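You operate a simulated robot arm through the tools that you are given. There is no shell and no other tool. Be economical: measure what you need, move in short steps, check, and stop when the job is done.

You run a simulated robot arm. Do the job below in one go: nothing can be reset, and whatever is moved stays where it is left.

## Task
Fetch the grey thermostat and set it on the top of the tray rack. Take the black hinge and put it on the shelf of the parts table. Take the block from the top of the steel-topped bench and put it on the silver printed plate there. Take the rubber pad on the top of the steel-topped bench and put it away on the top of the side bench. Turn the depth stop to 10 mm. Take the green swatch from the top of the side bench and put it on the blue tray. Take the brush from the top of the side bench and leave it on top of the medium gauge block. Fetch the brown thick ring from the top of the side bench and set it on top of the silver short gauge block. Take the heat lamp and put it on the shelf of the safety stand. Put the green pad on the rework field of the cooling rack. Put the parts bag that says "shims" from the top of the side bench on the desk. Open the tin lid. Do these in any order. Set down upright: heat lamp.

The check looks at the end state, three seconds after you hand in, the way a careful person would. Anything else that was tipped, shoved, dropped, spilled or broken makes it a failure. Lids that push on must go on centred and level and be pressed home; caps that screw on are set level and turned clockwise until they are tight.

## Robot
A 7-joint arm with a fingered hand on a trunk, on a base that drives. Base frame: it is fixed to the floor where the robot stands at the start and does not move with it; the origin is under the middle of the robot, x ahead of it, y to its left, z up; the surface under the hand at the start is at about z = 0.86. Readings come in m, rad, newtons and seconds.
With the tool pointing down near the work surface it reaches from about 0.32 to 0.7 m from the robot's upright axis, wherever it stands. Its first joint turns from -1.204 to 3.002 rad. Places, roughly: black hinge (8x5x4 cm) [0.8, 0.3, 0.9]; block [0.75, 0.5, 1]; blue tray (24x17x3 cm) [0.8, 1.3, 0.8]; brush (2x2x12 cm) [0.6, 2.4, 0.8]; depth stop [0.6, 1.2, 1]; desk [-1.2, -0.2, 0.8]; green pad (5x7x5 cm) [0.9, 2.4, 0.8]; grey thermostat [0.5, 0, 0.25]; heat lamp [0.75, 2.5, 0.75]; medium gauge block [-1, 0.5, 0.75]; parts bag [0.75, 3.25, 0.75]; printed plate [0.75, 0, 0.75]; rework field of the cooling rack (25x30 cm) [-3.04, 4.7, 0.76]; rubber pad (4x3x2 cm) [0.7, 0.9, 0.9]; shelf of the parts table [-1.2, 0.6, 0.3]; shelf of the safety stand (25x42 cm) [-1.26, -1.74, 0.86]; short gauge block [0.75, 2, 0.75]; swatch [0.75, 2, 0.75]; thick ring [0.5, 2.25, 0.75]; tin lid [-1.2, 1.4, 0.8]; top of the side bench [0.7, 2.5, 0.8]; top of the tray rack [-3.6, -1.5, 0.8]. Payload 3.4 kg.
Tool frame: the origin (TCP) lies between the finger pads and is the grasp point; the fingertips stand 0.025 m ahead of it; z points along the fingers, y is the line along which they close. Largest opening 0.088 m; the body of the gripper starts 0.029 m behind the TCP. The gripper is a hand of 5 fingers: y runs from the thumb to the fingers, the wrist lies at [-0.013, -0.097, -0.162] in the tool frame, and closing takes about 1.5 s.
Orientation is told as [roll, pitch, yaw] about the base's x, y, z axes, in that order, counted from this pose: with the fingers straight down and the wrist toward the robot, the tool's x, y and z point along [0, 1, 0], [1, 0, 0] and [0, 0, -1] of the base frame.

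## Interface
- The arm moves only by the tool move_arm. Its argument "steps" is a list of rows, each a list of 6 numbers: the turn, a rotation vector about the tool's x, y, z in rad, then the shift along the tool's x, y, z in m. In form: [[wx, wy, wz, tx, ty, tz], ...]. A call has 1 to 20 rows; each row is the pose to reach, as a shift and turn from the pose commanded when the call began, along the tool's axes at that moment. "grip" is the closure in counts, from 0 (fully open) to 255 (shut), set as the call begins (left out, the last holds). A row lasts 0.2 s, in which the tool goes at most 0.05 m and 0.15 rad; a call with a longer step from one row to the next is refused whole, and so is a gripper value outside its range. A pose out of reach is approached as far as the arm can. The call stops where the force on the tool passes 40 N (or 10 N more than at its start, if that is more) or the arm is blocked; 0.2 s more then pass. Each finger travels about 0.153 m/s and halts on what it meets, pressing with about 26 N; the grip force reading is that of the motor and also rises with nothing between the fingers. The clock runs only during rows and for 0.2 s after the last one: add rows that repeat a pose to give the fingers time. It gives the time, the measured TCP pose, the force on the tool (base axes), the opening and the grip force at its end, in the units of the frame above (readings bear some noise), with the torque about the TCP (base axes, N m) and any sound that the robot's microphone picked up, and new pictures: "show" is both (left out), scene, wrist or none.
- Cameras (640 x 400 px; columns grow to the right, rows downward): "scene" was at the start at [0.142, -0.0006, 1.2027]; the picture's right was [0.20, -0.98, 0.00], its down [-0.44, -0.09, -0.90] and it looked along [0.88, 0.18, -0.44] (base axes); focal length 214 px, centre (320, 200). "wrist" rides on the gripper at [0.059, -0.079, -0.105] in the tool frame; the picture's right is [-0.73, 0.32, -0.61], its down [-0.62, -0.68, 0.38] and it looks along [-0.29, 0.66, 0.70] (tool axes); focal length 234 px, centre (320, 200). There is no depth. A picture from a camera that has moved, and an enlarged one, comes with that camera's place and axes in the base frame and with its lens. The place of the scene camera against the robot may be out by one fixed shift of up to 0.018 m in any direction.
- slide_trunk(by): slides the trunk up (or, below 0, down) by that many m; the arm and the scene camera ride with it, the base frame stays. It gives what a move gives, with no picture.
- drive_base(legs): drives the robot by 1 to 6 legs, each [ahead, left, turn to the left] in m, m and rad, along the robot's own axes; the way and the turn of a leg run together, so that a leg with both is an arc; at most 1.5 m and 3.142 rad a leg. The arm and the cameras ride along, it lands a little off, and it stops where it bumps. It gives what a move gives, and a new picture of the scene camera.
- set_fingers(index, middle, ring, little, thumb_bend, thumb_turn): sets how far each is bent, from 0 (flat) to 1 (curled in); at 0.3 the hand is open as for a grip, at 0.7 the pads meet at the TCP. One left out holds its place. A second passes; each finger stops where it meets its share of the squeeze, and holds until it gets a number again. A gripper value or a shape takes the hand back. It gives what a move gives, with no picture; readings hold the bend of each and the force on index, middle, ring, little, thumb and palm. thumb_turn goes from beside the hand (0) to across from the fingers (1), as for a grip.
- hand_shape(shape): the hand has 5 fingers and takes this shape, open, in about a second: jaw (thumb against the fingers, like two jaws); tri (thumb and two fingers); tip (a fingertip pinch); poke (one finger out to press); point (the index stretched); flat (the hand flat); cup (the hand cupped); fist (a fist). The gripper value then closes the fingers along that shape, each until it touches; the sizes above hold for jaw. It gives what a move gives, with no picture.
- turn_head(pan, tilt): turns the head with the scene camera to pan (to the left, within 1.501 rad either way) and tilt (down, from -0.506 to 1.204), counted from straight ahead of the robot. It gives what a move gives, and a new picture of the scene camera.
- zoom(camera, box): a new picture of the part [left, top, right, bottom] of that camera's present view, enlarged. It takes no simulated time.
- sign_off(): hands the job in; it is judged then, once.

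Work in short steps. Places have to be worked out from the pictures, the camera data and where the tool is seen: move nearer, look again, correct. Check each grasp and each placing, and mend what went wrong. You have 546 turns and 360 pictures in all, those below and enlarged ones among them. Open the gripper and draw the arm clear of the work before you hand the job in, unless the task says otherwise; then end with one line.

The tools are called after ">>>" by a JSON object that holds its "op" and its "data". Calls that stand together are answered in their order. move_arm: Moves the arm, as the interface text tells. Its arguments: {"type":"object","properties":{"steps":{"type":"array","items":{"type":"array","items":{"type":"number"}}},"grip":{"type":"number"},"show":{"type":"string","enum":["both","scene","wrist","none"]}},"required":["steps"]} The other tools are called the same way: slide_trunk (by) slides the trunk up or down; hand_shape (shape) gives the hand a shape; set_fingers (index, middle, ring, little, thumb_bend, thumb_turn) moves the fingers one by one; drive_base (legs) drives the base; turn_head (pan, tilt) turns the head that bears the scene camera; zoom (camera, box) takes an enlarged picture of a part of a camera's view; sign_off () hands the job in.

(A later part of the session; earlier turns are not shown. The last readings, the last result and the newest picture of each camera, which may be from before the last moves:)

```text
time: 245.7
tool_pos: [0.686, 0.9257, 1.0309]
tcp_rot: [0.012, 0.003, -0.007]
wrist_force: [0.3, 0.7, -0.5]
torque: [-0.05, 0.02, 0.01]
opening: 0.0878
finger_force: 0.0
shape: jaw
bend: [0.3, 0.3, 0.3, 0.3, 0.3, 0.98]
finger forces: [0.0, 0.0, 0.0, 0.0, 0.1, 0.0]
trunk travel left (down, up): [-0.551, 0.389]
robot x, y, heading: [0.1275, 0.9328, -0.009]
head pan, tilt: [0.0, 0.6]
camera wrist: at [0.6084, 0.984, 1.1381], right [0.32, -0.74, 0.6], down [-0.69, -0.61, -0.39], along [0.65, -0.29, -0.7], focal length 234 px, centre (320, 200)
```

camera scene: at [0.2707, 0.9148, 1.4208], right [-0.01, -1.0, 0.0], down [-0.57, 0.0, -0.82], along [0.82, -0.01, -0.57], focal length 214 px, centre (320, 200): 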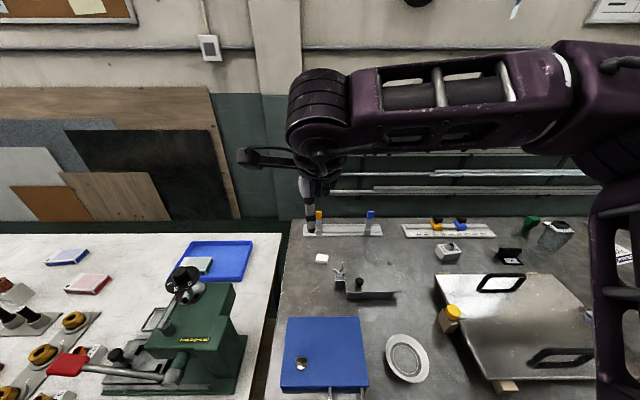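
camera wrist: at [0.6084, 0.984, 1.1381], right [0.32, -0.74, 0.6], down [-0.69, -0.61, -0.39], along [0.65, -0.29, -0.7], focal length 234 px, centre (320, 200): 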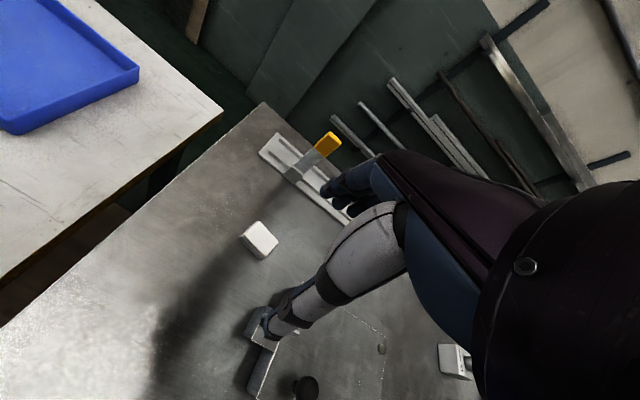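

The pad is at (0.737, 0.928). I descend over it to z≈0.93 first, then fine.

>>> {"op": "move_arm", "data": {"steps": [[0, 0, 0, 0.002, 0.03, 0.03], [0, 0, 0, 0.002, 0.05, 0.06], [0, 0, 0, 0.002, 0.05, 0.1]], "show": "wrist"}}

```text
time: 246.5
tool_pos: [0.7335, 0.9243, 0.9278]
tcp_rot: [0.012, 0.005, -0.009]
wrist_force: [-0.2, 0.1, -0.9]
torque: [-0.01, 0.01, -0.02]
opening: 0.0876
finger_force: 0.1
shape: jaw
bend: [0.3, 0.3, 0.3, 0.3, 0.3, 0.98]
finger forces: [0.0, 0.0, 0.0, 0.0, 0.1, 0.0]
trunk travel left (down, up): [-0.551, 0.389]
robot x, y, heading: [0.1315, 0.9379, -0.006]
head pan, tilt: [0.0, 0.6]
camera wrist: at [0.6577, 0.9844, 1.0357], right [0.32, -0.74, 0.6], down [-0.69, -0.61, -0.39], along [0.65, -0.29, -0.7], focal length 234 px, centre (320, 200)
```

wrist: 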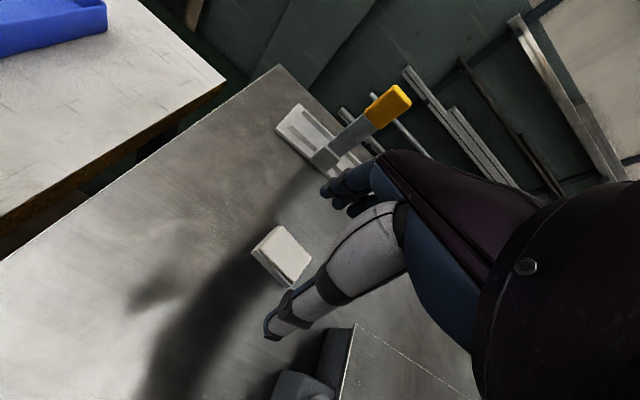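

Refined pad position (0.741, 0.928). I lower and grip.

>>> {"op": "move_arm", "data": {"steps": [[0, 0, 0, 0.004, 0.007, 0.02], [0, 0, 0, 0.004, 0.007, 0.039]], "show": "none"}}

>>> {"op": "move_arm", "data": {"steps": [[0, 0, 0, 0, 0, 0], [0, 0, 0, 0, 0, 0], [0, 0, 0, 0, 0, 0], [0, 0, 0, 0, 0, 0], [0, 0, 0, 0, 0, 0], [0, 0, 0, 0, 0, 0], [0, 0, 0, 0, 0, 0]], "grip": 255, "show": "wrist"}}

```text
time: 247.1
tool_pos: [0.741, 0.9311, 0.8907]
tcp_rot: [0.011, 0.003, -0.008]
wrist_force: [-0.5, 0.4, 0.2]
torque: [-0.01, 0.02, 0.02]
opening: 0.0874
finger_force: 0.0
shape: jaw
bend: [0.3, 0.3, 0.3, 0.3, 0.3, 0.98]
finger forces: [0.0, 0.1, 0.1, 0.0, 0.0, 0.1]
trunk travel left (down, up): [-0.551, 0.389]
robot x, y, heading: [0.1272, 0.9365, 0.001]
head pan, tilt: [0.0, 0.6]
```

```text
time: 248.7
tool_pos: [0.7416, 0.9308, 0.892]
tcp_rot: [0.012, 0.001, -0.006]
wrist_force: [-0.1, -0.3, 3.2]
torque: [0.0, -0.03, 0.02]
opening: 0.0238
finger_force: 25.7
shape: jaw
bend: [0.74, 0.56, 0.59, 0.58, 0.75, 1.0]
finger forces: [12.5, 6.4, 2.9, 0.1, 22.6, 0.0]
trunk travel left (down, up): [-0.551, 0.389]
robot x, y, heading: [0.1294, 0.9359, -0.009]
head pan, tilt: [0.0, 0.6]
camera wrist: at [0.664, 0.9906, 0.9986], right [0.32, -0.74, 0.6], down [-0.69, -0.61, -0.39], along [0.65, -0.29, -0.7], focal length 234 px, centre (320, 200)
```

wrist: 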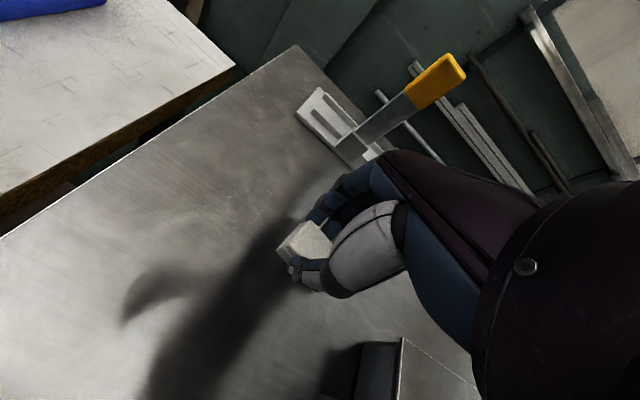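

Pad gripped. I lift it, raise the trunk, and drive left to a free spot on the side bench (≈(0.80, 1.58)).

>>> {"op": "move_arm", "data": {"steps": [[0, 0, 0, 0, 0, -0.04], [0, 0, 0, 0, 0, -0.08], [0, 0, 0, 0, 0, -0.12], [0, 0, 0, 0, -0.02, -0.16]], "show": "none"}}

>>> {"op": "slide_trunk", "data": {"by": 0.2}}

>>> {"op": "drive_base", "data": {"legs": [[0.02, 0.54, 0]]}}

```text
time: 249.7
tool_pos: [0.7218, 0.9338, 1.0557]
tcp_rot: [0.013, 0.001, -0.007]
wrist_force: [0.1, -0.2, 0.0]
torque: [-0.03, -0.02, 0.04]
opening: 0.0235
finger_force: 25.7
shape: jaw
bend: [0.74, 0.56, 0.59, 0.58, 0.75, 1.0]
finger forces: [13.2, 6.6, 2.8, 0.1, 22.6, 0.0]
trunk travel left (down, up): [-0.551, 0.389]
robot x, y, heading: [0.1309, 0.9365, -0.007]
head pan, tilt: [0.0, 0.6]
```

```text
time: 251.9
tool_pos: [0.7229, 0.935, 1.2543]
tcp_rot: [0.012, 0.003, -0.008]
wrist_force: [-0.9, 0.0, 0.1]
torque: [0.02, -0.01, -0.01]
opening: 0.0239
finger_force: 26.2
shape: jaw
bend: [0.74, 0.56, 0.59, 0.58, 0.75, 1.0]
finger forces: [13.4, 6.5, 2.8, 0.0, 22.8, 0.0]
trunk travel left (down, up): [-0.751, 0.189]
robot x, y, heading: [0.1297, 0.9358, -0.008]
head pan, tilt: [0.0, 0.6]
```

```text
time: 255.0
tool_pos: [0.7448, 1.4761, 1.2551]
tcp_rot: [0.015, 0.003, -0.007]
wrist_force: [-0.2, -0.1, 0.1]
torque: [0.0, 0.01, -0.01]
opening: 0.0235
finger_force: 26.5
shape: jaw
bend: [0.74, 0.56, 0.59, 0.58, 0.75, 1.0]
finger forces: [13.4, 6.7, 2.8, 0.1, 23.1, 0.0]
trunk travel left (down, up): [-0.751, 0.189]
robot x, y, heading: [0.1565, 1.4778, -0.005]
head pan, tilt: [0.0, 0.6]
camera scene: at [0.2933, 1.456, 1.4909], right [-0.01, -1.0, 0.0], down [-0.56, 0.0, -0.83], along [0.83, 0.0, -0.56], focal length 214 px, centre (320, 200)
```

scene: 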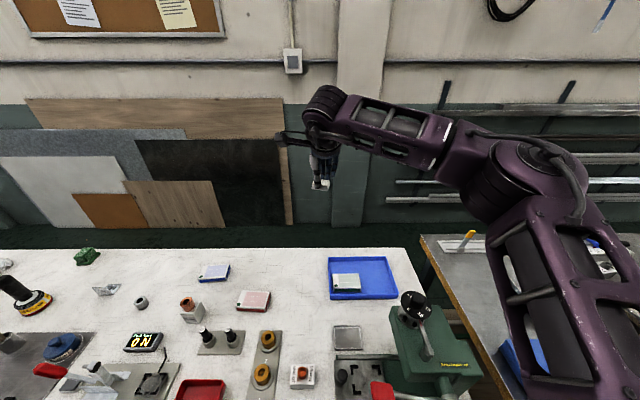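

I bring the pad over (0.80, 1.58) down to z≈0.90.

>>> {"op": "move_arm", "data": {"steps": [[0, 0, 0, 0.035, 0.015, 0.02], [0, 0, 0, 0.07, 0.03, 0.04], [0, 0, 0, 0.1, 0.045, 0.06], [0, 0, 0, 0.104, 0.05, 0.1], [0, 0, 0, 0.104, 0.05, 0.15], [0, 0, 0, 0.104, 0.05, 0.2], [0, 0, 0, 0.104, 0.05, 0.25], [0, 0, 0, 0.104, 0.05, 0.3], [0, 0, 0, 0.104, 0.05, 0.35]]}}

```text
time: 257.0
tool_pos: [0.7945, 1.5853, 0.9132]
tcp_rot: [0.011, 0.002, -0.004]
wrist_force: [0.3, 0.5, -0.3]
torque: [0.0, -0.03, 0.02]
opening: 0.0236
finger_force: 26.0
shape: jaw
bend: [0.74, 0.57, 0.6, 0.58, 0.76, 1.0]
finger forces: [13.7, 7.3, 2.9, 0.0, 22.8, 0.0]
out of reach, approached as far as the arm can: row 9
trunk travel left (down, up): [-0.751, 0.189]
robot x, y, heading: [0.1511, 1.4802, -0.004]
head pan, tilt: [0.0, 0.6]
camera scene: at [0.2925, 1.4601, 1.491], right [-0.01, -1.0, 0.0], down [-0.56, 0.0, -0.83], along [0.83, -0.01, -0.56], focal length 214 px, centre (320, 200)
camera wrist: at [0.7174, 1.6446, 1.0211], right [0.32, -0.73, 0.6], down [-0.68, -0.62, -0.39], along [0.65, -0.28, -0.7], focal length 234 px, centre (320, 200)
```

scene: 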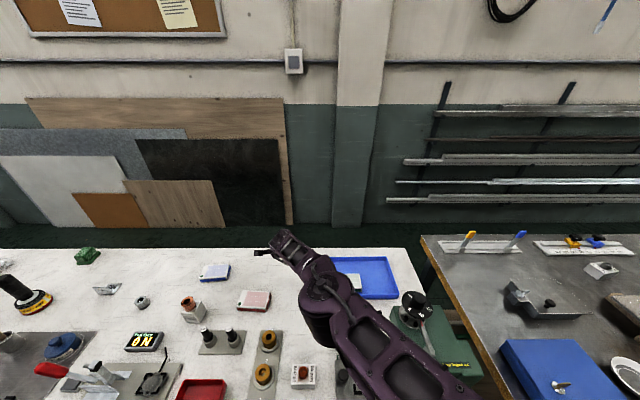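
wrist: 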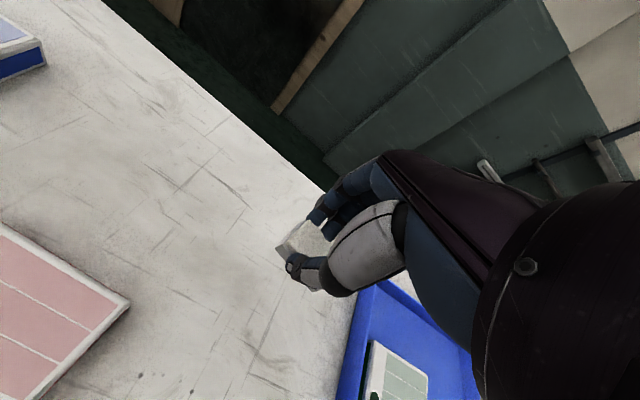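

The arm is straight and clear of the dial. I lower with the trunk to near contact.

>>> {"op": "slide_trunk", "data": {"by": -0.085}}

>>> {"op": "slide_trunk", "data": {"by": -0.012}}

```text
time: 258.2
tool_pos: [0.796, 1.5831, 0.8296]
tcp_rot: [0.013, 0.003, -0.009]
wrist_force: [0.2, -0.3, -0.4]
torque: [-0.01, 0.0, 0.02]
opening: 0.0237
finger_force: 26.0
shape: jaw
bend: [0.74, 0.57, 0.6, 0.58, 0.76, 1.0]
finger forces: [13.7, 7.2, 2.9, 0.1, 22.8, 0.0]
trunk travel left (down, up): [-0.666, 0.274]
robot x, y, heading: [0.1565, 1.475, -0.005]
head pan, tilt: [0.0, 0.6]
```

```text
time: 258.8
tool_pos: [0.7968, 1.5829, 0.8173]
tcp_rot: [0.011, 0.003, -0.007]
wrist_force: [0.3, -0.5, -1.2]
torque: [0.02, 0.01, -0.02]
opening: 0.0236
finger_force: 26.2
shape: jaw
bend: [0.74, 0.57, 0.6, 0.58, 0.76, 1.0]
finger forces: [13.7, 7.1, 3.0, 0.0, 22.8, 0.0]
trunk travel left (down, up): [-0.654, 0.286]
robot x, y, heading: [0.1495, 1.4786, -0.006]
head pan, tilt: [0.0, 0.6]
```

>>> {"op": "slide_trunk", "data": {"by": -0.008}}

>>> {"op": "zoom", "data": {"camera": "wrist", "box": [180, 130, 420, 330]}}

```text
time: 259.4
tool_pos: [0.7956, 1.5827, 0.8125]
tcp_rot: [0.011, 0.0, -0.008]
wrist_force: [0.8, 1.0, 11.6]
torque: [-0.06, -0.23, 0.06]
opening: 0.0243
finger_force: 26.4
shape: jaw
bend: [0.74, 0.56, 0.6, 0.58, 0.75, 1.0]
finger forces: [15.2, 12.9, 3.2, 0.1, 25.3, 0.0]
trunk travel left (down, up): [-0.646, 0.294]
robot x, y, heading: [0.1524, 1.481, -0.001]
head pan, tilt: [0.0, 0.6]
```

```text
2.00 times, centred on (300, 230) of wrist
camera zoom: at [0.7183, 1.6416, 0.9187], right [0.32, -0.74, 0.6], down [-0.68, -0.61, -0.39], along [0.66, -0.29, -0.7], focal length 468 px, centre (360, 140)
```

zoom: 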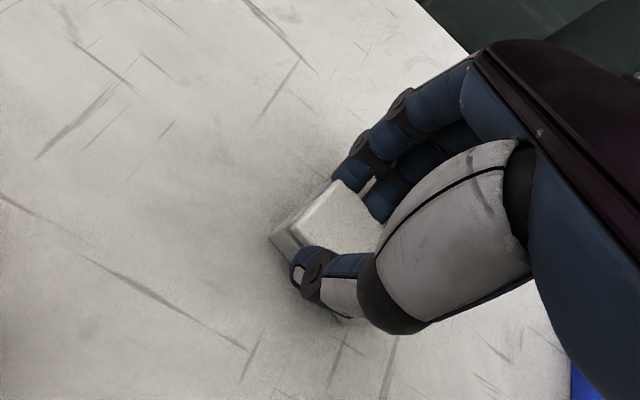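

Pad is on the bench. I release, and raise the trunk to clear.

>>> {"op": "move_arm", "data": {"steps": [[0, 0, 0, 0, 0, -0.002], [0, 0, 0, 0, 0, -0.002], [0, 0, 0, 0, 0, -0.002], [0, 0, 0, 0, 0, -0.002], [0, 0, 0, 0, 0, -0.002]], "grip": 0, "show": "none"}}

>>> {"op": "slide_trunk", "data": {"by": 0.15}}

>>> {"op": "zoom", "data": {"camera": "wrist", "box": [120, 100, 480, 400]}}

```text
time: 260.6
tool_pos: [0.7962, 1.5835, 0.8124]
tcp_rot: [0.011, 0.003, -0.006]
wrist_force: [0.2, 0.2, 0.3]
torque: [0.0, 0.0, -0.02]
opening: 0.0875
finger_force: 0.0
shape: jaw
bend: [0.3, 0.3, 0.3, 0.3, 0.3, 0.98]
finger forces: [0.0, 0.1, 0.1, 0.1, 0.0, 0.0]
trunk travel left (down, up): [-0.646, 0.294]
robot x, y, heading: [0.152, 1.4786, -0.001]
head pan, tilt: [0.0, 0.6]
```

```text
time: 262.3
tool_pos: [0.7956, 1.5831, 0.9617]
tcp_rot: [0.012, 0.003, -0.007]
wrist_force: [0.4, 0.8, 0.3]
torque: [0.01, 0.02, -0.02]
opening: 0.0876
finger_force: 0.0
shape: jaw
bend: [0.3, 0.3, 0.3, 0.3, 0.3, 0.98]
finger forces: [0.0, 0.0, 0.0, 0.1, 0.0, 0.0]
trunk travel left (down, up): [-0.796, 0.144]
robot x, y, heading: [0.1525, 1.4765, -0.005]
head pan, tilt: [0.0, 0.6]
```

```text
1.33 times, centred on (300, 250) of wrist
camera zoom: at [0.7193, 1.6421, 1.0685], right [0.32, -0.74, 0.6], down [-0.69, -0.61, -0.39], along [0.65, -0.29, -0.7], focal length 312 px, centre (347, 133)
```

zoom: 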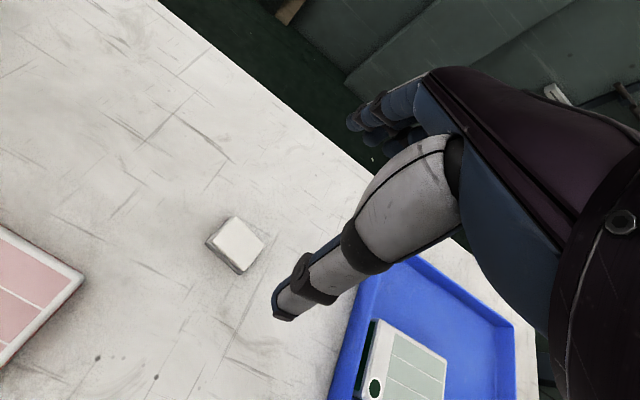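

Rubber pad is done. Next the brush in its cup near (0.6, 2.4). I retract, drive left and view with the wrist camera.

>>> {"op": "move_arm", "data": {"steps": [[0, 0, 0, 0, -0.03, -0.035], [0, 0, 0, 0, -0.06, -0.07], [0, 0, 0, 0, -0.09, -0.105], [0, 0, 0, 0, -0.12, -0.14], [0, 0, 0, 0, -0.15, -0.175], [0, 0, 0, 0, -0.19, -0.2]], "show": "none"}}

>>> {"op": "drive_base", "data": {"legs": [[-0.08, 0, 0], [0, 0.75, 0]]}}

```text
time: 263.7
tool_pos: [0.6053, 1.5811, 1.1624]
tcp_rot: [0.015, 0.002, -0.009]
wrist_force: [0.2, -0.8, 0.2]
torque: [0.03, -0.01, 0.01]
opening: 0.0878
finger_force: 0.1
shape: jaw
bend: [0.3, 0.3, 0.3, 0.3, 0.3, 0.98]
finger forces: [0.1, 0.1, 0.0, 0.1, 0.1, 0.0]
out of reach, approached as far as the arm can: row 1, 2, 3
trunk travel left (down, up): [-0.796, 0.144]
robot x, y, heading: [0.1524, 1.4748, -0.013]
head pan, tilt: [0.0, 0.6]
```

```text
time: 268.4
tool_pos: [0.5356, 2.3249, 1.161]
tcp_rot: [0.012, 0.004, -0.017]
wrist_force: [-0.4, -0.1, -0.5]
torque: [0.02, -0.01, 0.01]
opening: 0.0879
finger_force: 0.0
shape: jaw
bend: [0.3, 0.3, 0.3, 0.3, 0.3, 0.98]
finger forces: [0.1, 0.0, 0.1, 0.1, 0.1, 0.0]
trunk travel left (down, up): [-0.796, 0.144]
robot x, y, heading: [0.0799, 2.2201, -0.012]
head pan, tilt: [0.0, 0.6]
camera scene: at [0.2213, 2.1997, 1.5359], right [-0.01, -1.0, 0.0], down [-0.56, 0.01, -0.83], along [0.82, -0.01, -0.56], focal length 214 px, centre (320, 200)
```

scene: 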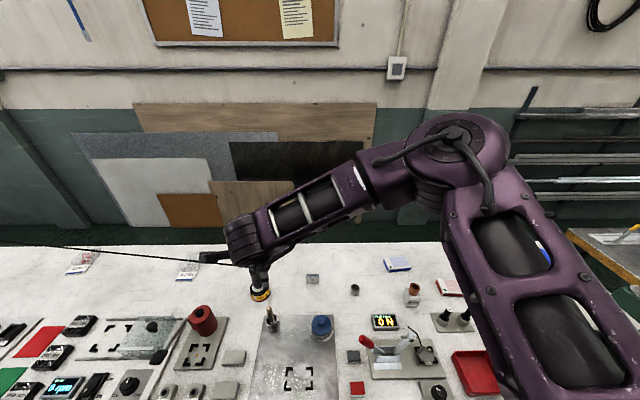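

The brush handle is near (0.555, 2.37). I move above it, to z≈1.0, for a wrist view.

>>> {"op": "move_arm", "data": {"steps": [[0, 0, 0, 0.02, -0.01, 0.035], [0, 0, 0, 0.045, -0.015, 0.07], [0, 0, 0, 0.045, -0.02, 0.11], [0, 0, 0, 0.045, -0.02, 0.15]], "show": "wrist"}}

```text
time: 269.4
tool_pos: [0.5155, 2.3682, 1.0097]
tcp_rot: [0.012, 0.003, -0.016]
wrist_force: [0.0, 0.2, -0.9]
torque: [-0.01, 0.0, 0.01]
opening: 0.088
finger_force: 0.0
shape: jaw
bend: [0.3, 0.3, 0.3, 0.3, 0.3, 0.98]
finger forces: [0.0, 0.0, 0.1, 0.0, 0.1, 0.0]
trunk travel left (down, up): [-0.796, 0.144]
robot x, y, heading: [0.0803, 2.2195, -0.013]
head pan, tilt: [0.0, 0.6]
camera wrist: at [0.4401, 2.4275, 1.1172], right [0.31, -0.74, 0.6], down [-0.69, -0.61, -0.39], along [0.65, -0.29, -0.7], focal length 234 px, centre (320, 200)
```

wrist: 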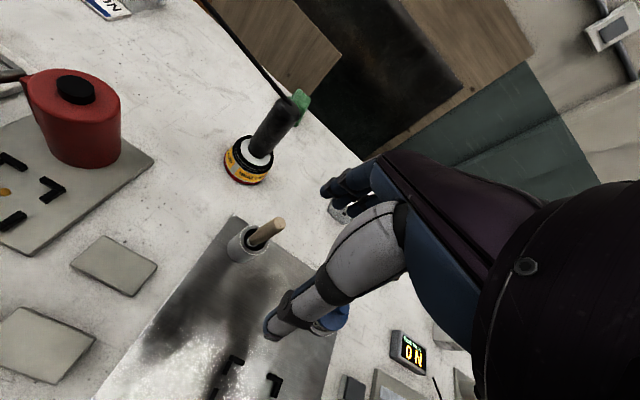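

The handle is at about (0.565, 2.376), nearly vertical. I descend with open jaws and grip it at z≈0.888.

>>> {"op": "move_arm", "data": {"steps": [[0, 0, 0, 0.008, 0.03, 0.02], [0, 0, 0, 0.008, 0.05, 0.05], [0, 0, 0, 0.008, 0.05, 0.09], [0, 0, 0, 0.008, 0.05, 0.122]], "show": "wrist"}}

```text
time: 270.4
tool_pos: [0.5665, 2.3815, 0.8889]
tcp_rot: [0.013, 0.004, -0.015]
wrist_force: [0.8, -0.1, 0.6]
torque: [-0.02, 0.0, 0.01]
opening: 0.0881
finger_force: 0.0
shape: jaw
bend: [0.3, 0.3, 0.3, 0.3, 0.3, 0.98]
finger forces: [0.0, 0.0, 0.0, 0.0, 0.0, 0.0]
trunk travel left (down, up): [-0.796, 0.144]
robot x, y, heading: [0.0827, 2.2206, -0.016]
head pan, tilt: [0.0, 0.6]
camera wrist: at [0.4906, 2.4403, 0.9962], right [0.31, -0.74, 0.6], down [-0.69, -0.61, -0.39], along [0.65, -0.29, -0.7], focal length 234 px, centre (320, 200)
```

wrist: 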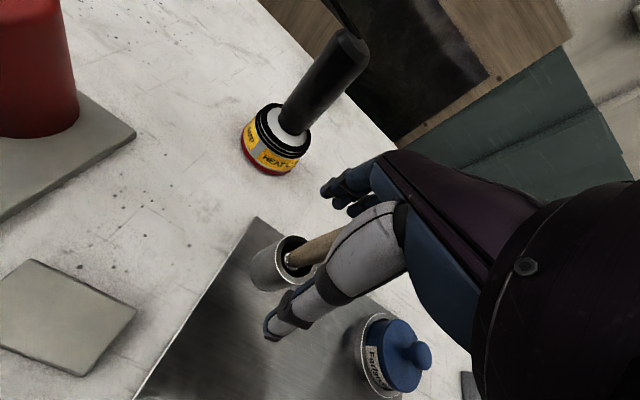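

Position looks right. I close and lift the brush out straight up.

>>> {"op": "move_arm", "data": {"steps": [[0, 0, 0, 0, 0, 0], [0, 0, 0, 0, 0, 0], [0, 0, 0, 0, 0, 0], [0, 0, 0, 0, 0, 0], [0, 0, 0, 0, 0, 0], [0, 0, 0, 0, 0, 0], [0, 0, 0, 0, 0, 0], [0, 0, 0, 0, 0, 0]], "grip": 255, "show": "wrist"}}

>>> {"op": "slide_trunk", "data": {"by": 0.14}}

>>> {"op": "move_arm", "data": {"steps": [[0, 0, 0, 0, 0, -0.03]]}}

```text
time: 272.2
tool_pos: [0.5672, 2.3801, 0.8894]
tcp_rot: [0.012, 0.003, -0.015]
wrist_force: [3.8, 0.4, 0.6]
torque: [0.01, -0.06, 0.08]
opening: 0.0
finger_force: 25.9
shape: jaw
bend: [0.7, 0.7, 0.7, 0.7, 0.38, 1.0]
finger forces: [0.0, 0.0, 2.9, 0.0, 0.0, 0.0]
trunk travel left (down, up): [-0.796, 0.144]
robot x, y, heading: [0.0787, 2.221, -0.008]
head pan, tilt: [0.0, 0.6]
camera wrist: at [0.491, 2.4399, 0.9965], right [0.31, -0.74, 0.6], down [-0.69, -0.61, -0.39], along [0.65, -0.29, -0.7], focal length 234 px, centre (320, 200)
```

wrist: 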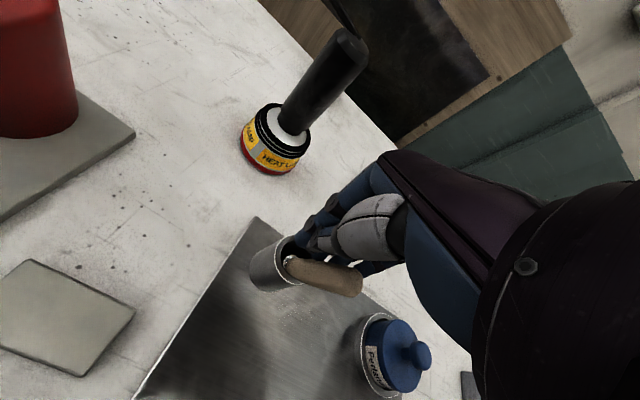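

```text
time: 273.9
tool_pos: [0.567, 2.381, 1.0302]
tcp_rot: [0.012, 0.004, -0.015]
wrist_force: [0.1, -0.6, 0.2]
torque: [0.02, -0.01, -0.01]
opening: 0.0
finger_force: 26.0
shape: jaw
bend: [0.7, 0.7, 0.7, 0.7, 0.38, 1.0]
finger forces: [0.1, 0.0, 0.0, 0.0, 0.0, 0.0]
trunk travel left (down, up): [-0.936, 0.004]
robot x, y, heading: [0.0818, 2.2218, -0.011]
head pan, tilt: [0.0, 0.6]
```

```text
time: 274.3
tool_pos: [0.5668, 2.3802, 1.0604]
tcp_rot: [0.013, 0.005, -0.016]
wrist_force: [-0.2, 0.1, 0.1]
torque: [0.03, 0.0, 0.01]
opening: 0.0001
finger_force: 25.9
shape: jaw
bend: [0.7, 0.7, 0.7, 0.7, 0.38, 1.0]
finger forces: [0.0, 0.0, 0.0, 0.0, 0.0, 0.0]
trunk travel left (down, up): [-0.936, 0.004]
robot x, y, heading: [0.0804, 2.22, -0.013]
head pan, tilt: [0.0, 0.6]
camera scene: at [0.221, 2.1994, 1.6758], right [-0.01, -1.0, 0.0], down [-0.56, 0.01, -0.83], along [0.83, -0.01, -0.56], focal length 214 px, centre (320, 200)
camera wrist: at [0.4907, 2.4397, 1.167], right [0.31, -0.74, 0.6], down [-0.69, -0.61, -0.39], along [0.65, -0.29, -0.7], focal length 234 px, centre (320, 200)
```

scene: 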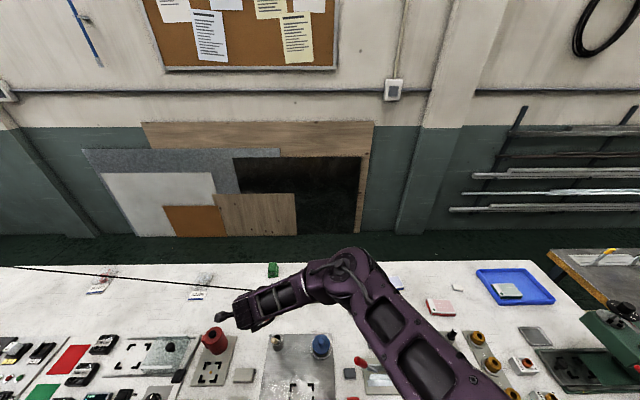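
wrist: 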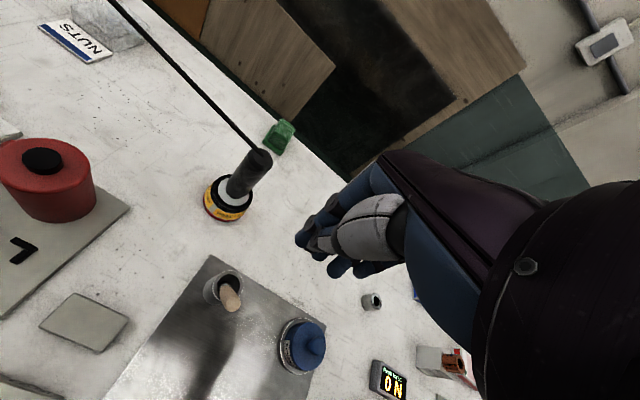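

I missed: the thumb closes at about 1.5 cm toward tool +x, so the thin handle slipped past it. I re-aim with the handle under the thumb line: TCP (0.558, 2.365).

>>> {"op": "move_arm", "data": {"steps": [[0, 0, 0, -0.007, -0.004, 0], [0, 0, 0, -0.015, -0.008, 0.0], [0, 0, 0, -0.015, -0.008, 0.0], [0, 0, 0, -0.015, -0.008, 0.0], [0, 0, 0, -0.015, -0.008, 0.0]], "grip": 0, "show": "none"}}

>>> {"op": "slide_trunk", "data": {"by": -0.13}}

>>> {"op": "zoom", "data": {"camera": "wrist", "box": [180, 180, 420, 380]}}

```text
time: 275.5
tool_pos: [0.5591, 2.3662, 1.0591]
tcp_rot: [0.013, 0.004, -0.016]
wrist_force: [1.4, -0.5, -0.7]
torque: [0.0, 0.02, 0.0]
opening: 0.0873
finger_force: 0.0
shape: jaw
bend: [0.3, 0.3, 0.3, 0.3, 0.3, 0.98]
finger forces: [0.0, 0.0, 0.0, 0.0, 0.1, 0.1]
trunk travel left (down, up): [-0.936, 0.004]
robot x, y, heading: [0.0802, 2.221, -0.01]
head pan, tilt: [0.0, 0.6]
```

```text
time: 277.1
tool_pos: [0.5576, 2.3672, 0.9304]
tcp_rot: [0.014, 0.003, -0.015]
wrist_force: [-0.1, 0.1, -0.8]
torque: [-0.01, 0.02, 0.0]
opening: 0.0875
finger_force: 0.0
shape: jaw
bend: [0.3, 0.3, 0.3, 0.3, 0.3, 0.98]
finger forces: [0.0, 0.0, 0.0, 0.1, 0.0, 0.1]
trunk travel left (down, up): [-0.806, 0.134]
robot x, y, heading: [0.0836, 2.2208, -0.015]
head pan, tilt: [0.0, 0.6]
```

```text
2.00 times, centred on (300, 280) of wrist
camera zoom: at [0.4823, 2.426, 1.037], right [0.31, -0.74, 0.6], down [-0.69, -0.61, -0.39], along [0.65, -0.29, -0.7], focal length 468 px, centre (360, 40)
```

zoom: 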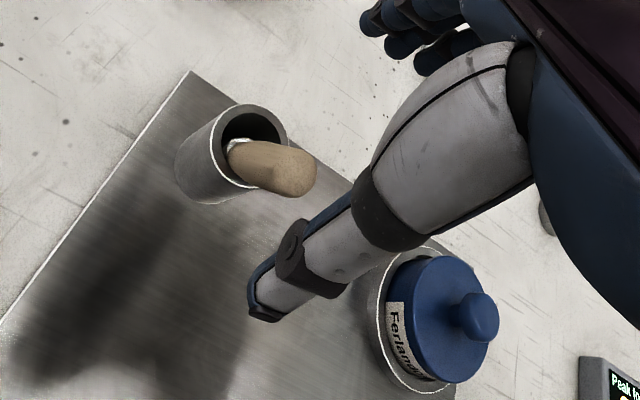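

Handle at ≈(0.554, 2.372) near z 0.875. I fine-adjust, lower and close.

>>> {"op": "move_arm", "data": {"steps": [[0, 0, 0, -0.007, -0.004, 0.02], [0, 0, 0, -0.007, -0.004, 0.047]], "show": "none"}}

>>> {"op": "move_arm", "data": {"steps": [[0, 0, 0, 0, 0, 0], [0, 0, 0, 0, 0, 0], [0, 0, 0, 0, 0, 0], [0, 0, 0, 0, 0, 0], [0, 0, 0, 0, 0, 0], [0, 0, 0, 0, 0, 0], [0, 0, 0, 0, 0, 0], [0, 0, 0, 0, 0, 0]], "grip": 255, "show": "wrist"}}

```text
time: 277.7
tool_pos: [0.5546, 2.36, 0.8808]
tcp_rot: [0.012, 0.003, -0.016]
wrist_force: [-0.3, 0.2, -0.4]
torque: [-0.02, -0.02, 0.03]
opening: 0.0877
finger_force: 0.1
shape: jaw
bend: [0.3, 0.3, 0.3, 0.3, 0.3, 0.98]
finger forces: [0.0, 0.1, 0.1, 0.0, 0.0, 0.1]
trunk travel left (down, up): [-0.806, 0.134]
robot x, y, heading: [0.0795, 2.221, -0.013]
head pan, tilt: [0.0, 0.6]
```

```text
time: 279.5
tool_pos: [0.5543, 2.3575, 0.8819]
tcp_rot: [0.013, 0.004, -0.017]
wrist_force: [3.2, -2.2, 1.6]
torque: [-0.03, -0.05, -0.05]
opening: 0.0
finger_force: 26.0
shape: jaw
bend: [0.74, 0.7, 0.7, 0.7, 0.43, 1.0]
finger forces: [0.0, 0.0, 0.1, 0.0, 0.0, 0.0]
trunk travel left (down, up): [-0.806, 0.134]
robot x, y, heading: [0.0793, 2.2226, -0.011]
head pan, tilt: [0.0, 0.6]
camera wrist: at [0.4789, 2.4183, 0.9882], right [0.31, -0.74, 0.6], down [-0.69, -0.61, -0.39], along [0.65, -0.29, -0.7], focal length 234 px, centre (320, 200)
```

wrist: 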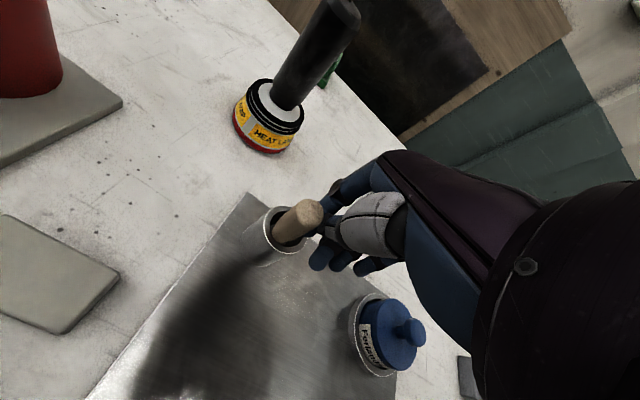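

Now it slipped past on the other side, so the pinch line is between those two offsets (~+0.004). I open, rise a bit, and re-measure the handle.

>>> {"op": "move_arm", "data": {"steps": [[0, 0, 0, -0.01, 0, 0], [0, 0, 0, -0.01, 0, 0], [0, 0, 0, -0.01, 0, 0], [0, 0, 0, -0.01, 0, -0.03], [0, 0, 0, 0.0, 0, -0.06]], "grip": 0, "show": "none"}}

>>> {"op": "zoom", "data": {"camera": "wrist", "box": [180, 160, 420, 360]}}

```text
time: 280.7
tool_pos: [0.5569, 2.3596, 0.9431]
tcp_rot: [0.011, 0.003, -0.015]
wrist_force: [0.0, -0.4, 0.4]
torque: [-0.02, 0.02, -0.02]
opening: 0.0878
finger_force: 0.2
shape: jaw
bend: [0.3, 0.3, 0.3, 0.3, 0.3, 0.98]
finger forces: [0.0, 0.1, 0.0, 0.0, 0.1, 0.0]
trunk travel left (down, up): [-0.806, 0.134]
robot x, y, heading: [0.079, 2.2236, -0.02]
head pan, tilt: [0.0, 0.6]
```

```text
2.00 times, centred on (300, 260) of wrist
camera zoom: at [0.48, 2.4193, 1.0497], right [0.31, -0.74, 0.6], down [-0.69, -0.61, -0.39], along [0.65, -0.29, -0.7], focal length 468 px, centre (360, 80)
```

zoom: 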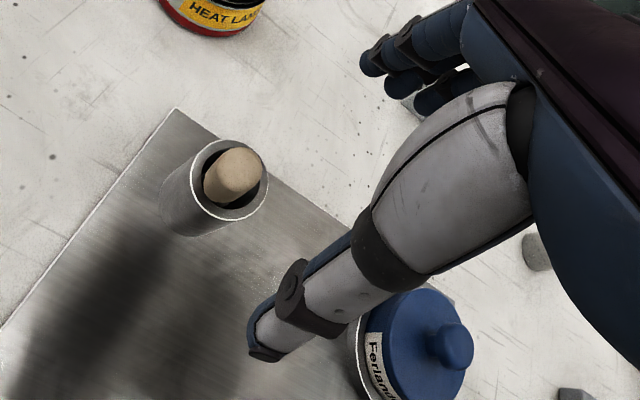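

The handle at grip height is at ≈(0.560, 2.378). I align TCP y to 2.374 and close again.

>>> {"op": "move_arm", "data": {"steps": [[0, 0, 0, 0.0145, 0.003, 0.02], [0, 0, 0, 0.0145, 0.003, 0.045], [0, 0, 0, 0.0145, 0.003, 0.066]], "show": "none"}}

>>> {"op": "move_arm", "data": {"steps": [[0, 0, 0, 0, 0, 0], [0, 0, 0, 0, 0, 0], [0, 0, 0, 0, 0, 0], [0, 0, 0, 0, 0, 0], [0, 0, 0, 0, 0, 0], [0, 0, 0, 0, 0, 0], [0, 0, 0, 0, 0, 0], [0, 0, 0, 0, 0, 0]], "grip": 255, "show": "wrist"}}

```text
time: 281.5
tool_pos: [0.56, 2.3736, 0.877]
tcp_rot: [0.011, 0.003, -0.015]
wrist_force: [0.2, -0.5, 0.5]
torque: [-0.03, 0.03, -0.01]
opening: 0.0877
finger_force: 0.1
shape: jaw
bend: [0.3, 0.3, 0.3, 0.3, 0.3, 0.98]
finger forces: [0.1, 0.0, 0.0, 0.1, 0.0, 0.0]
trunk travel left (down, up): [-0.806, 0.134]
robot x, y, heading: [0.0772, 2.2157, -0.012]
head pan, tilt: [0.0, 0.6]
```

```text
time: 283.3
tool_pos: [0.56, 2.3745, 0.8777]
tcp_rot: [0.013, 0.004, -0.016]
wrist_force: [0.6, 1.2, 1.6]
torque: [0.06, -0.04, -0.02]
opening: 0.007
finger_force: 26.0
shape: jaw
bend: [0.71, 0.71, 0.7, 0.7, 0.76, 1.0]
finger forces: [19.3, 5.3, 0.1, 0.0, 20.5, 0.1]
trunk travel left (down, up): [-0.806, 0.134]
robot x, y, heading: [0.0824, 2.2195, -0.014]
head pan, tilt: [0.0, 0.6]
camera wrist: at [0.4837, 2.4333, 0.9841], right [0.31, -0.74, 0.6], down [-0.69, -0.61, -0.39], along [0.65, -0.29, -0.7], focal length 234 px, centre (320, 200)
```

wrist: 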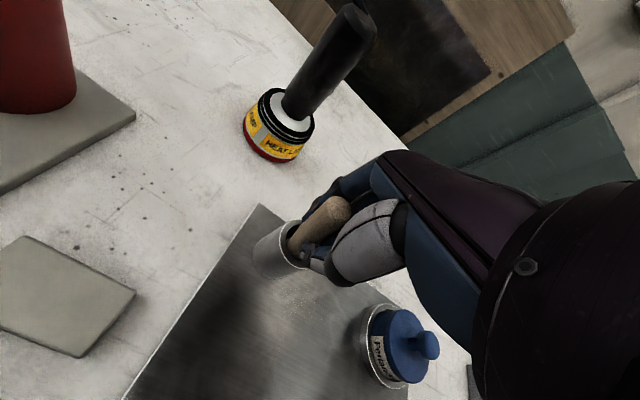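

Gripped this time. I lift straight up with the trunk and look.

>>> {"op": "slide_trunk", "data": {"by": 0.13}}

>>> {"op": "zoom", "data": {"camera": "wrist", "box": [180, 160, 420, 360]}}

```text
time: 284.9
tool_pos: [0.5605, 2.373, 1.0067]
tcp_rot: [0.012, 0.005, -0.017]
wrist_force: [-0.2, 0.2, -0.3]
torque: [0.0, 0.02, 0.04]
opening: 0.0066
finger_force: 26.1
shape: jaw
bend: [0.71, 0.71, 0.7, 0.7, 0.76, 1.0]
finger forces: [18.8, 0.0, 0.0, 0.1, 20.9, 0.1]
trunk travel left (down, up): [-0.936, 0.004]
robot x, y, heading: [0.0783, 2.2201, -0.015]
head pan, tilt: [0.0, 0.6]
```

```text
2.00 times, centred on (300, 260) of wrist
camera zoom: at [0.4839, 2.4333, 1.1139], right [0.31, -0.74, 0.6], down [-0.69, -0.61, -0.39], along [0.65, -0.29, -0.7], focal length 468 px, centre (360, 80)
```

zoom: 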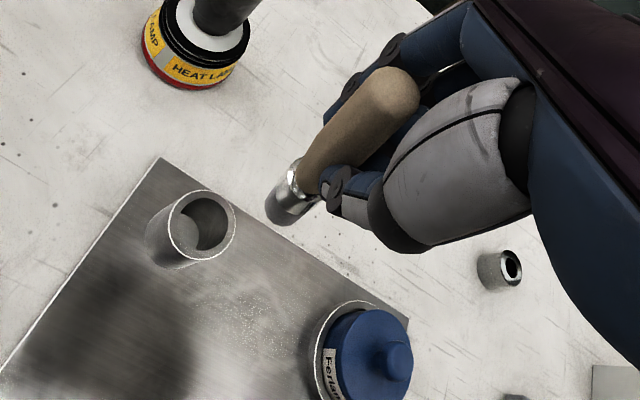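

The brush is out, held near its ferrule. To lay it across the block I need it horizontal, so I'll lay it down on the free part of the metal sheet first (at x≈0.45). I move there.

>>> {"op": "move_arm", "data": {"steps": [[0, 0, 0, -0.01, -0.04, 0], [0, 0, 0, -0.02, -0.08, 0.0], [0, 0, 0, -0.03, -0.115, 0.02], [0, 0, 0, -0.03, -0.115, 0.06]], "show": "none"}}

>>> {"op": "slide_trunk", "data": {"by": -0.07}}

>>> {"op": "move_arm", "data": {"steps": [[0, 0, 0, 0, 0, 0.0]]}}

```text
time: 285.9
tool_pos: [0.4465, 2.3445, 0.9477]
tcp_rot: [0.014, 0.003, -0.016]
wrist_force: [0.6, 0.5, -0.6]
torque: [0.01, 0.0, 0.0]
opening: 0.0066
finger_force: 26.0
shape: jaw
bend: [0.71, 0.71, 0.7, 0.7, 0.76, 1.0]
finger forces: [19.0, 0.1, 0.0, 0.0, 21.0, 0.0]
trunk travel left (down, up): [-0.936, 0.004]
robot x, y, heading: [0.0811, 2.2198, -0.018]
head pan, tilt: [0.0, 0.6]
```

```text
time: 286.9
tool_pos: [0.4461, 2.3433, 0.8777]
tcp_rot: [0.01, 0.003, -0.015]
wrist_force: [-0.4, -0.2, 0.3]
torque: [0.01, -0.02, 0.01]
opening: 0.0067
finger_force: 26.1
shape: jaw
bend: [0.71, 0.71, 0.7, 0.7, 0.77, 1.0]
finger forces: [19.4, 0.0, 0.0, 0.0, 21.4, 0.1]
trunk travel left (down, up): [-0.866, 0.074]
robot x, y, heading: [0.0807, 2.2213, -0.013]
head pan, tilt: [0.0, 0.6]
```

```text
time: 287.3
tool_pos: [0.4465, 2.3447, 0.8776]
tcp_rot: [0.012, 0.003, -0.016]
wrist_force: [0.0, -0.2, 0.1]
torque: [0.0, 0.01, -0.01]
opening: 0.0068
finger_force: 26.2
shape: jaw
bend: [0.71, 0.71, 0.7, 0.7, 0.77, 1.0]
finger forces: [19.6, 0.0, 0.0, 0.0, 21.5, 0.0]
trunk travel left (down, up): [-0.866, 0.074]
robot x, y, heading: [0.0787, 2.2205, -0.016]
head pan, tilt: [0.0, 0.6]
camera scene: at [0.2211, 2.1999, 1.6059], right [-0.01, -1.0, 0.0], down [-0.56, 0.01, -0.83], along [0.83, -0.01, -0.56], focal length 214 px, centre (320, 200)
camera wrist: at [0.3701, 2.4037, 0.9842], right [0.31, -0.74, 0.6], down [-0.69, -0.61, -0.39], along [0.65, -0.29, -0.7], focal length 234 px, centre (320, 200)
```

scene: 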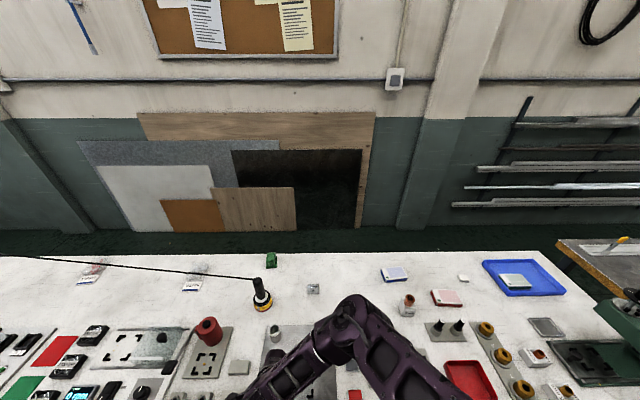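
wrist: 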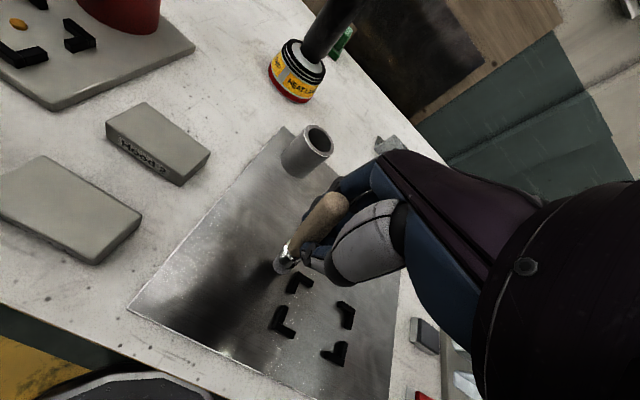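

The bristle end is ~1 cm above the sheet. I lower to contact and swing the hand left-down so that the brush pivots toward lying.

>>> {"op": "move_arm", "data": {"steps": [[0, 0, 0, 0, 0, 0.01], [0, 0, 0, 0.01, 0, 0.014], [0, 0, 0, 0.019, 0, 0.018], [0, 0, 0, 0.028, 0, 0.025], [0, 0, 0, 0.037, 0, 0.032], [0, 0, 0, 0.044, 0, 0.041], [0, 0, 0, 0.05, 0, 0.05], [0, 0, 0, 0.055, 0, 0.059]], "show": "wrist"}}

```text
time: 289.3
tool_pos: [0.4971, 2.3391, 0.8128]
tcp_rot: [-0.051, -0.048, -0.085]
wrist_force: [-0.7, -0.1, 0.5]
torque: [0.0, 0.03, -0.01]
opening: 0.0053
finger_force: 26.2
shape: jaw
bend: [0.73, 0.71, 0.7, 0.7, 0.79, 1.0]
finger forces: [0.0, 0.0, 0.0, 0.0, 0.1, 0.1]
trunk travel left (down, up): [-0.866, 0.074]
robot x, y, heading: [0.0804, 2.2181, -0.018]
head pan, tilt: [0.0, 0.6]
stopped in row 8: the arm was blocked; the commanded pose is now the measured one
camera wrist: at [0.42, 2.4112, 0.9126], right [0.23, -0.72, 0.66], down [-0.72, -0.58, -0.38], along [0.66, -0.38, -0.65], focal length 234 px, centre (320, 200)
```

wrist: 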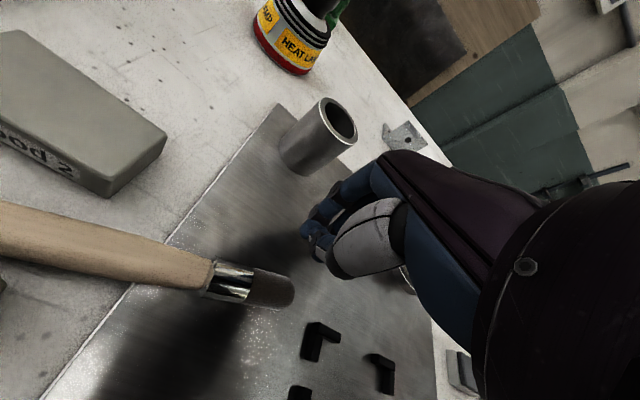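

The arm was blocked, and the brush dropped but now lies flat on the sheet. I rise gently and look at the surroundings.

>>> {"op": "move_arm", "data": {"steps": [[0, 0, 0, 0, 0, -0.03], [0.02, 0.02, 0.03, 0, -0.02, -0.07], [0.05, 0.05, 0.07, 0.0, -0.03, -0.11]]}}

>>> {"op": "zoom", "data": {"camera": "scene", "box": [180, 280, 480, 400]}}

```text
time: 290.1
tool_pos: [0.4593, 2.3553, 0.9221]
tcp_rot: [0.004, 0.006, -0.15]
wrist_force: [-0.4, -0.6, 0.4]
torque: [-0.01, 0.0, -0.01]
opening: 0.0052
finger_force: 25.9
shape: jaw
bend: [0.73, 0.71, 0.7, 0.7, 0.79, 1.0]
finger forces: [0.0, 0.0, 0.0, 0.1, 0.2, 0.1]
trunk travel left (down, up): [-0.866, 0.074]
robot x, y, heading: [0.0796, 2.2216, -0.013]
head pan, tilt: [0.0, 0.6]
camera scene: at [0.2208, 2.2003, 1.6059], right [-0.01, -1.0, 0.0], down [-0.56, 0.01, -0.83], along [0.83, -0.01, -0.56], focal length 214 px, centre (320, 200)
camera wrist: at [0.391, 2.4254, 1.0292], right [0.21, -0.77, 0.6], down [-0.77, -0.51, -0.38], along [0.6, -0.38, -0.7], focal length 234 px, centre (320, 200)
```

scene: 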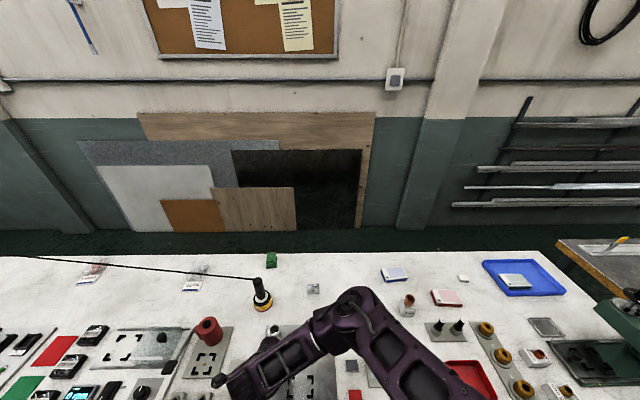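
wrist: 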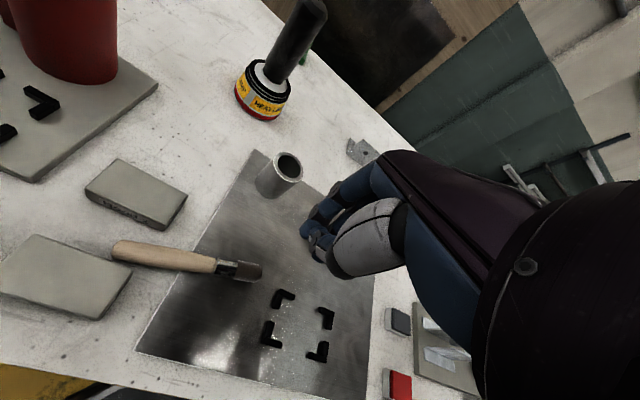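

```text
2.13 times, centred on (330, 340) of scene
camera zoom: at [0.2208, 2.2003, 1.6059], right [-0.01, -1.0, 0.0], down [-0.56, 0.01, -0.83], along [0.83, -0.01, -0.56], focal length 458 px, centre (299, -99)
```

zoom: 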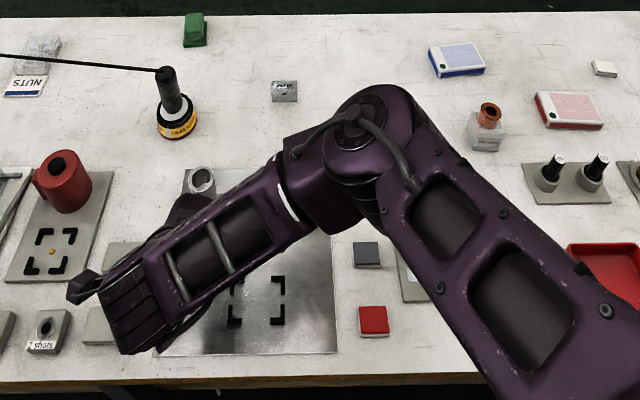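

Nothing seems knocked over; the brush lies at about (0.454, 2.40), handle toward +y, yaw ≈0.28. I back the robot 0.12 m for a less folded arm and open the hand above it.

>>> {"op": "drive_base", "data": {"legs": [[-0.13, 0, 0.015]]}}

>>> {"op": "move_arm", "data": {"steps": [[0, 0, -0.12, 0.015, 0.04, 0], [0, 0, -0.24, 0.03, 0.08, 0.0], [0, 0, -0.36, 0.035, 0.11, 0.0], [0, 0, -0.43, 0.035, 0.125, 0.0], [0, 0, -0.43, 0.035, 0.125, 0.01]], "grip": 0}}

```text
time: 291.4
tool_pos: [0.3311, 2.3616, 0.9208]
tcp_rot: [0.006, 0.004, -0.137]
wrist_force: [0.4, 0.1, -0.5]
torque: [-0.02, 0.03, -0.03]
opening: 0.0056
finger_force: 26.1
shape: jaw
bend: [0.73, 0.71, 0.7, 0.7, 0.79, 1.0]
finger forces: [0.1, 0.0, 0.0, 0.0, 0.0, 0.0]
trunk travel left (down, up): [-0.866, 0.074]
robot x, y, heading: [-0.0422, 2.2193, -0.001]
head pan, tilt: [0.0, 0.6]
camera scene: at [0.0966, 2.2028, 1.6057], right [0.0, -1.0, 0.0], down [-0.57, 0.0, -0.82], along [0.82, 0.0, -0.57], focal length 214 px, centre (320, 200)
```

scene: 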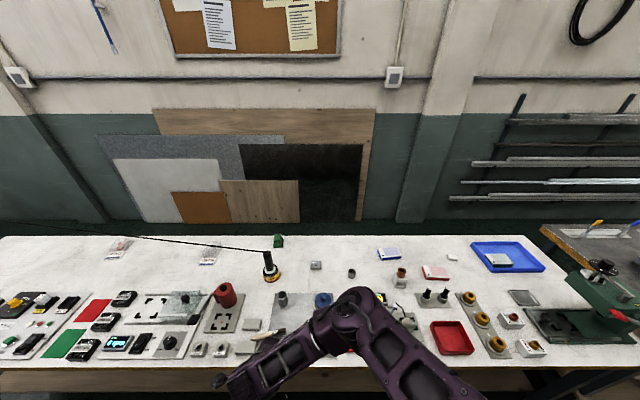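

```text
time: 292.6
tool_pos: [0.4603, 2.3821, 0.9129]
tcp_rot: [0.005, 0.002, 0.295]
wrist_force: [-0.2, -0.4, 0.3]
torque: [0.0, -0.03, -0.02]
opening: 0.0877
finger_force: 0.0
shape: jaw
bend: [0.3, 0.3, 0.3, 0.3, 0.3, 0.98]
finger forces: [0.0, 0.0, 0.0, 0.1, 0.0, 0.1]
trunk travel left (down, up): [-0.866, 0.074]
robot x, y, heading: [-0.0451, 2.2247, -0.004]
head pan, tilt: [0.0, 0.6]
camera scene: at [0.0945, 2.2032, 1.6059], right [0.0, -1.0, 0.0], down [-0.56, 0.0, -0.83], along [0.83, 0.0, -0.56], focal length 214 px, centre (320, 200)
camera wrist: at [0.3677, 2.4148, 1.0192], right [0.52, -0.6, 0.6], down [-0.47, -0.79, -0.39], along [0.71, -0.08, -0.7], focal length 234 px, centre (320, 200)
```

scene: 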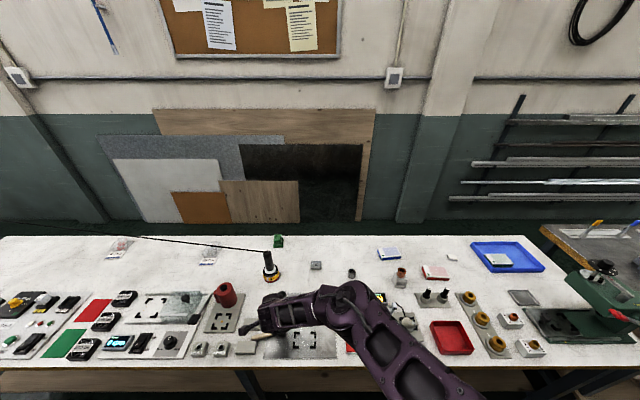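
wrist: 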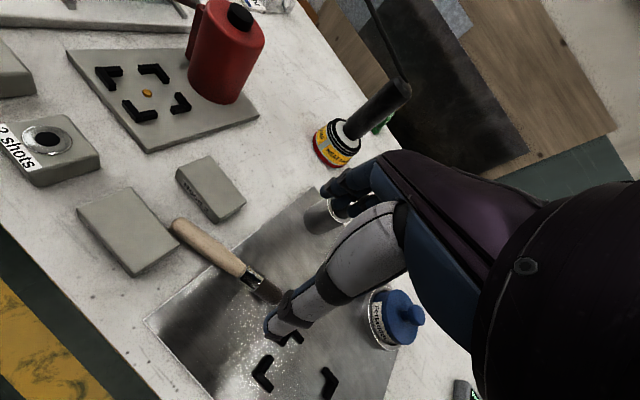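

Brush confirmed between (0.467, 2.345) and (0.436, 2.457). I descend on it at (0.454, 2.388) to the surface and grip.

>>> {"op": "move_arm", "data": {"steps": [[0, 0, 0, 0.0075, -0.004, 0.03], [0, 0, 0, 0.0075, -0.004, 0.065], [0, 0, 0, 0.0075, -0.004, 0.09], [0, 0, 0, 0.0075, -0.004, 0.1]], "show": "wrist"}}

```text
time: 293.8
tool_pos: [0.4615, 2.3383, 0.8325]
tcp_rot: [-0.031, -0.013, 0.256]
wrist_force: [0.4, -0.2, 0.2]
torque: [-0.02, 0.02, 0.01]
opening: 0.0876
finger_force: 0.1
shape: jaw
bend: [0.3, 0.3, 0.3, 0.3, 0.3, 0.98]
finger forces: [0.0, 0.0, 0.0, 0.0, 0.1, 0.1]
out of reach, approached as far as the arm can: row 2, 3, 4
trunk travel left (down, up): [-0.866, 0.074]
robot x, y, heading: [-0.0469, 2.2247, -0.0]
head pan, tilt: [0.0, 0.6]
stopped in row 4: the arm was blocked; the commanded pose is now the measured one
camera wrist: at [0.3694, 2.3783, 0.9355], right [0.48, -0.61, 0.63], down [-0.49, -0.78, -0.37], along [0.72, -0.13, -0.68], focal length 234 px, centre (320, 200)
```

wrist: 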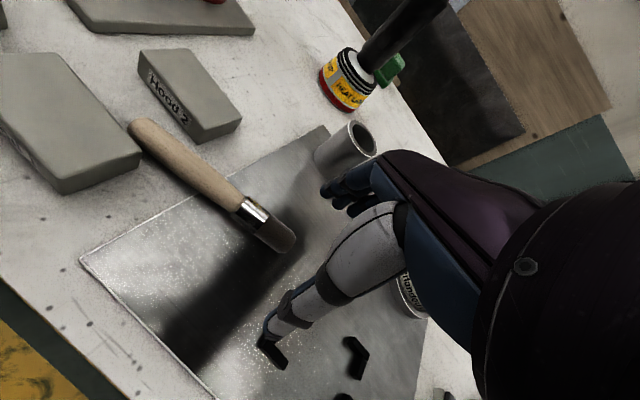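

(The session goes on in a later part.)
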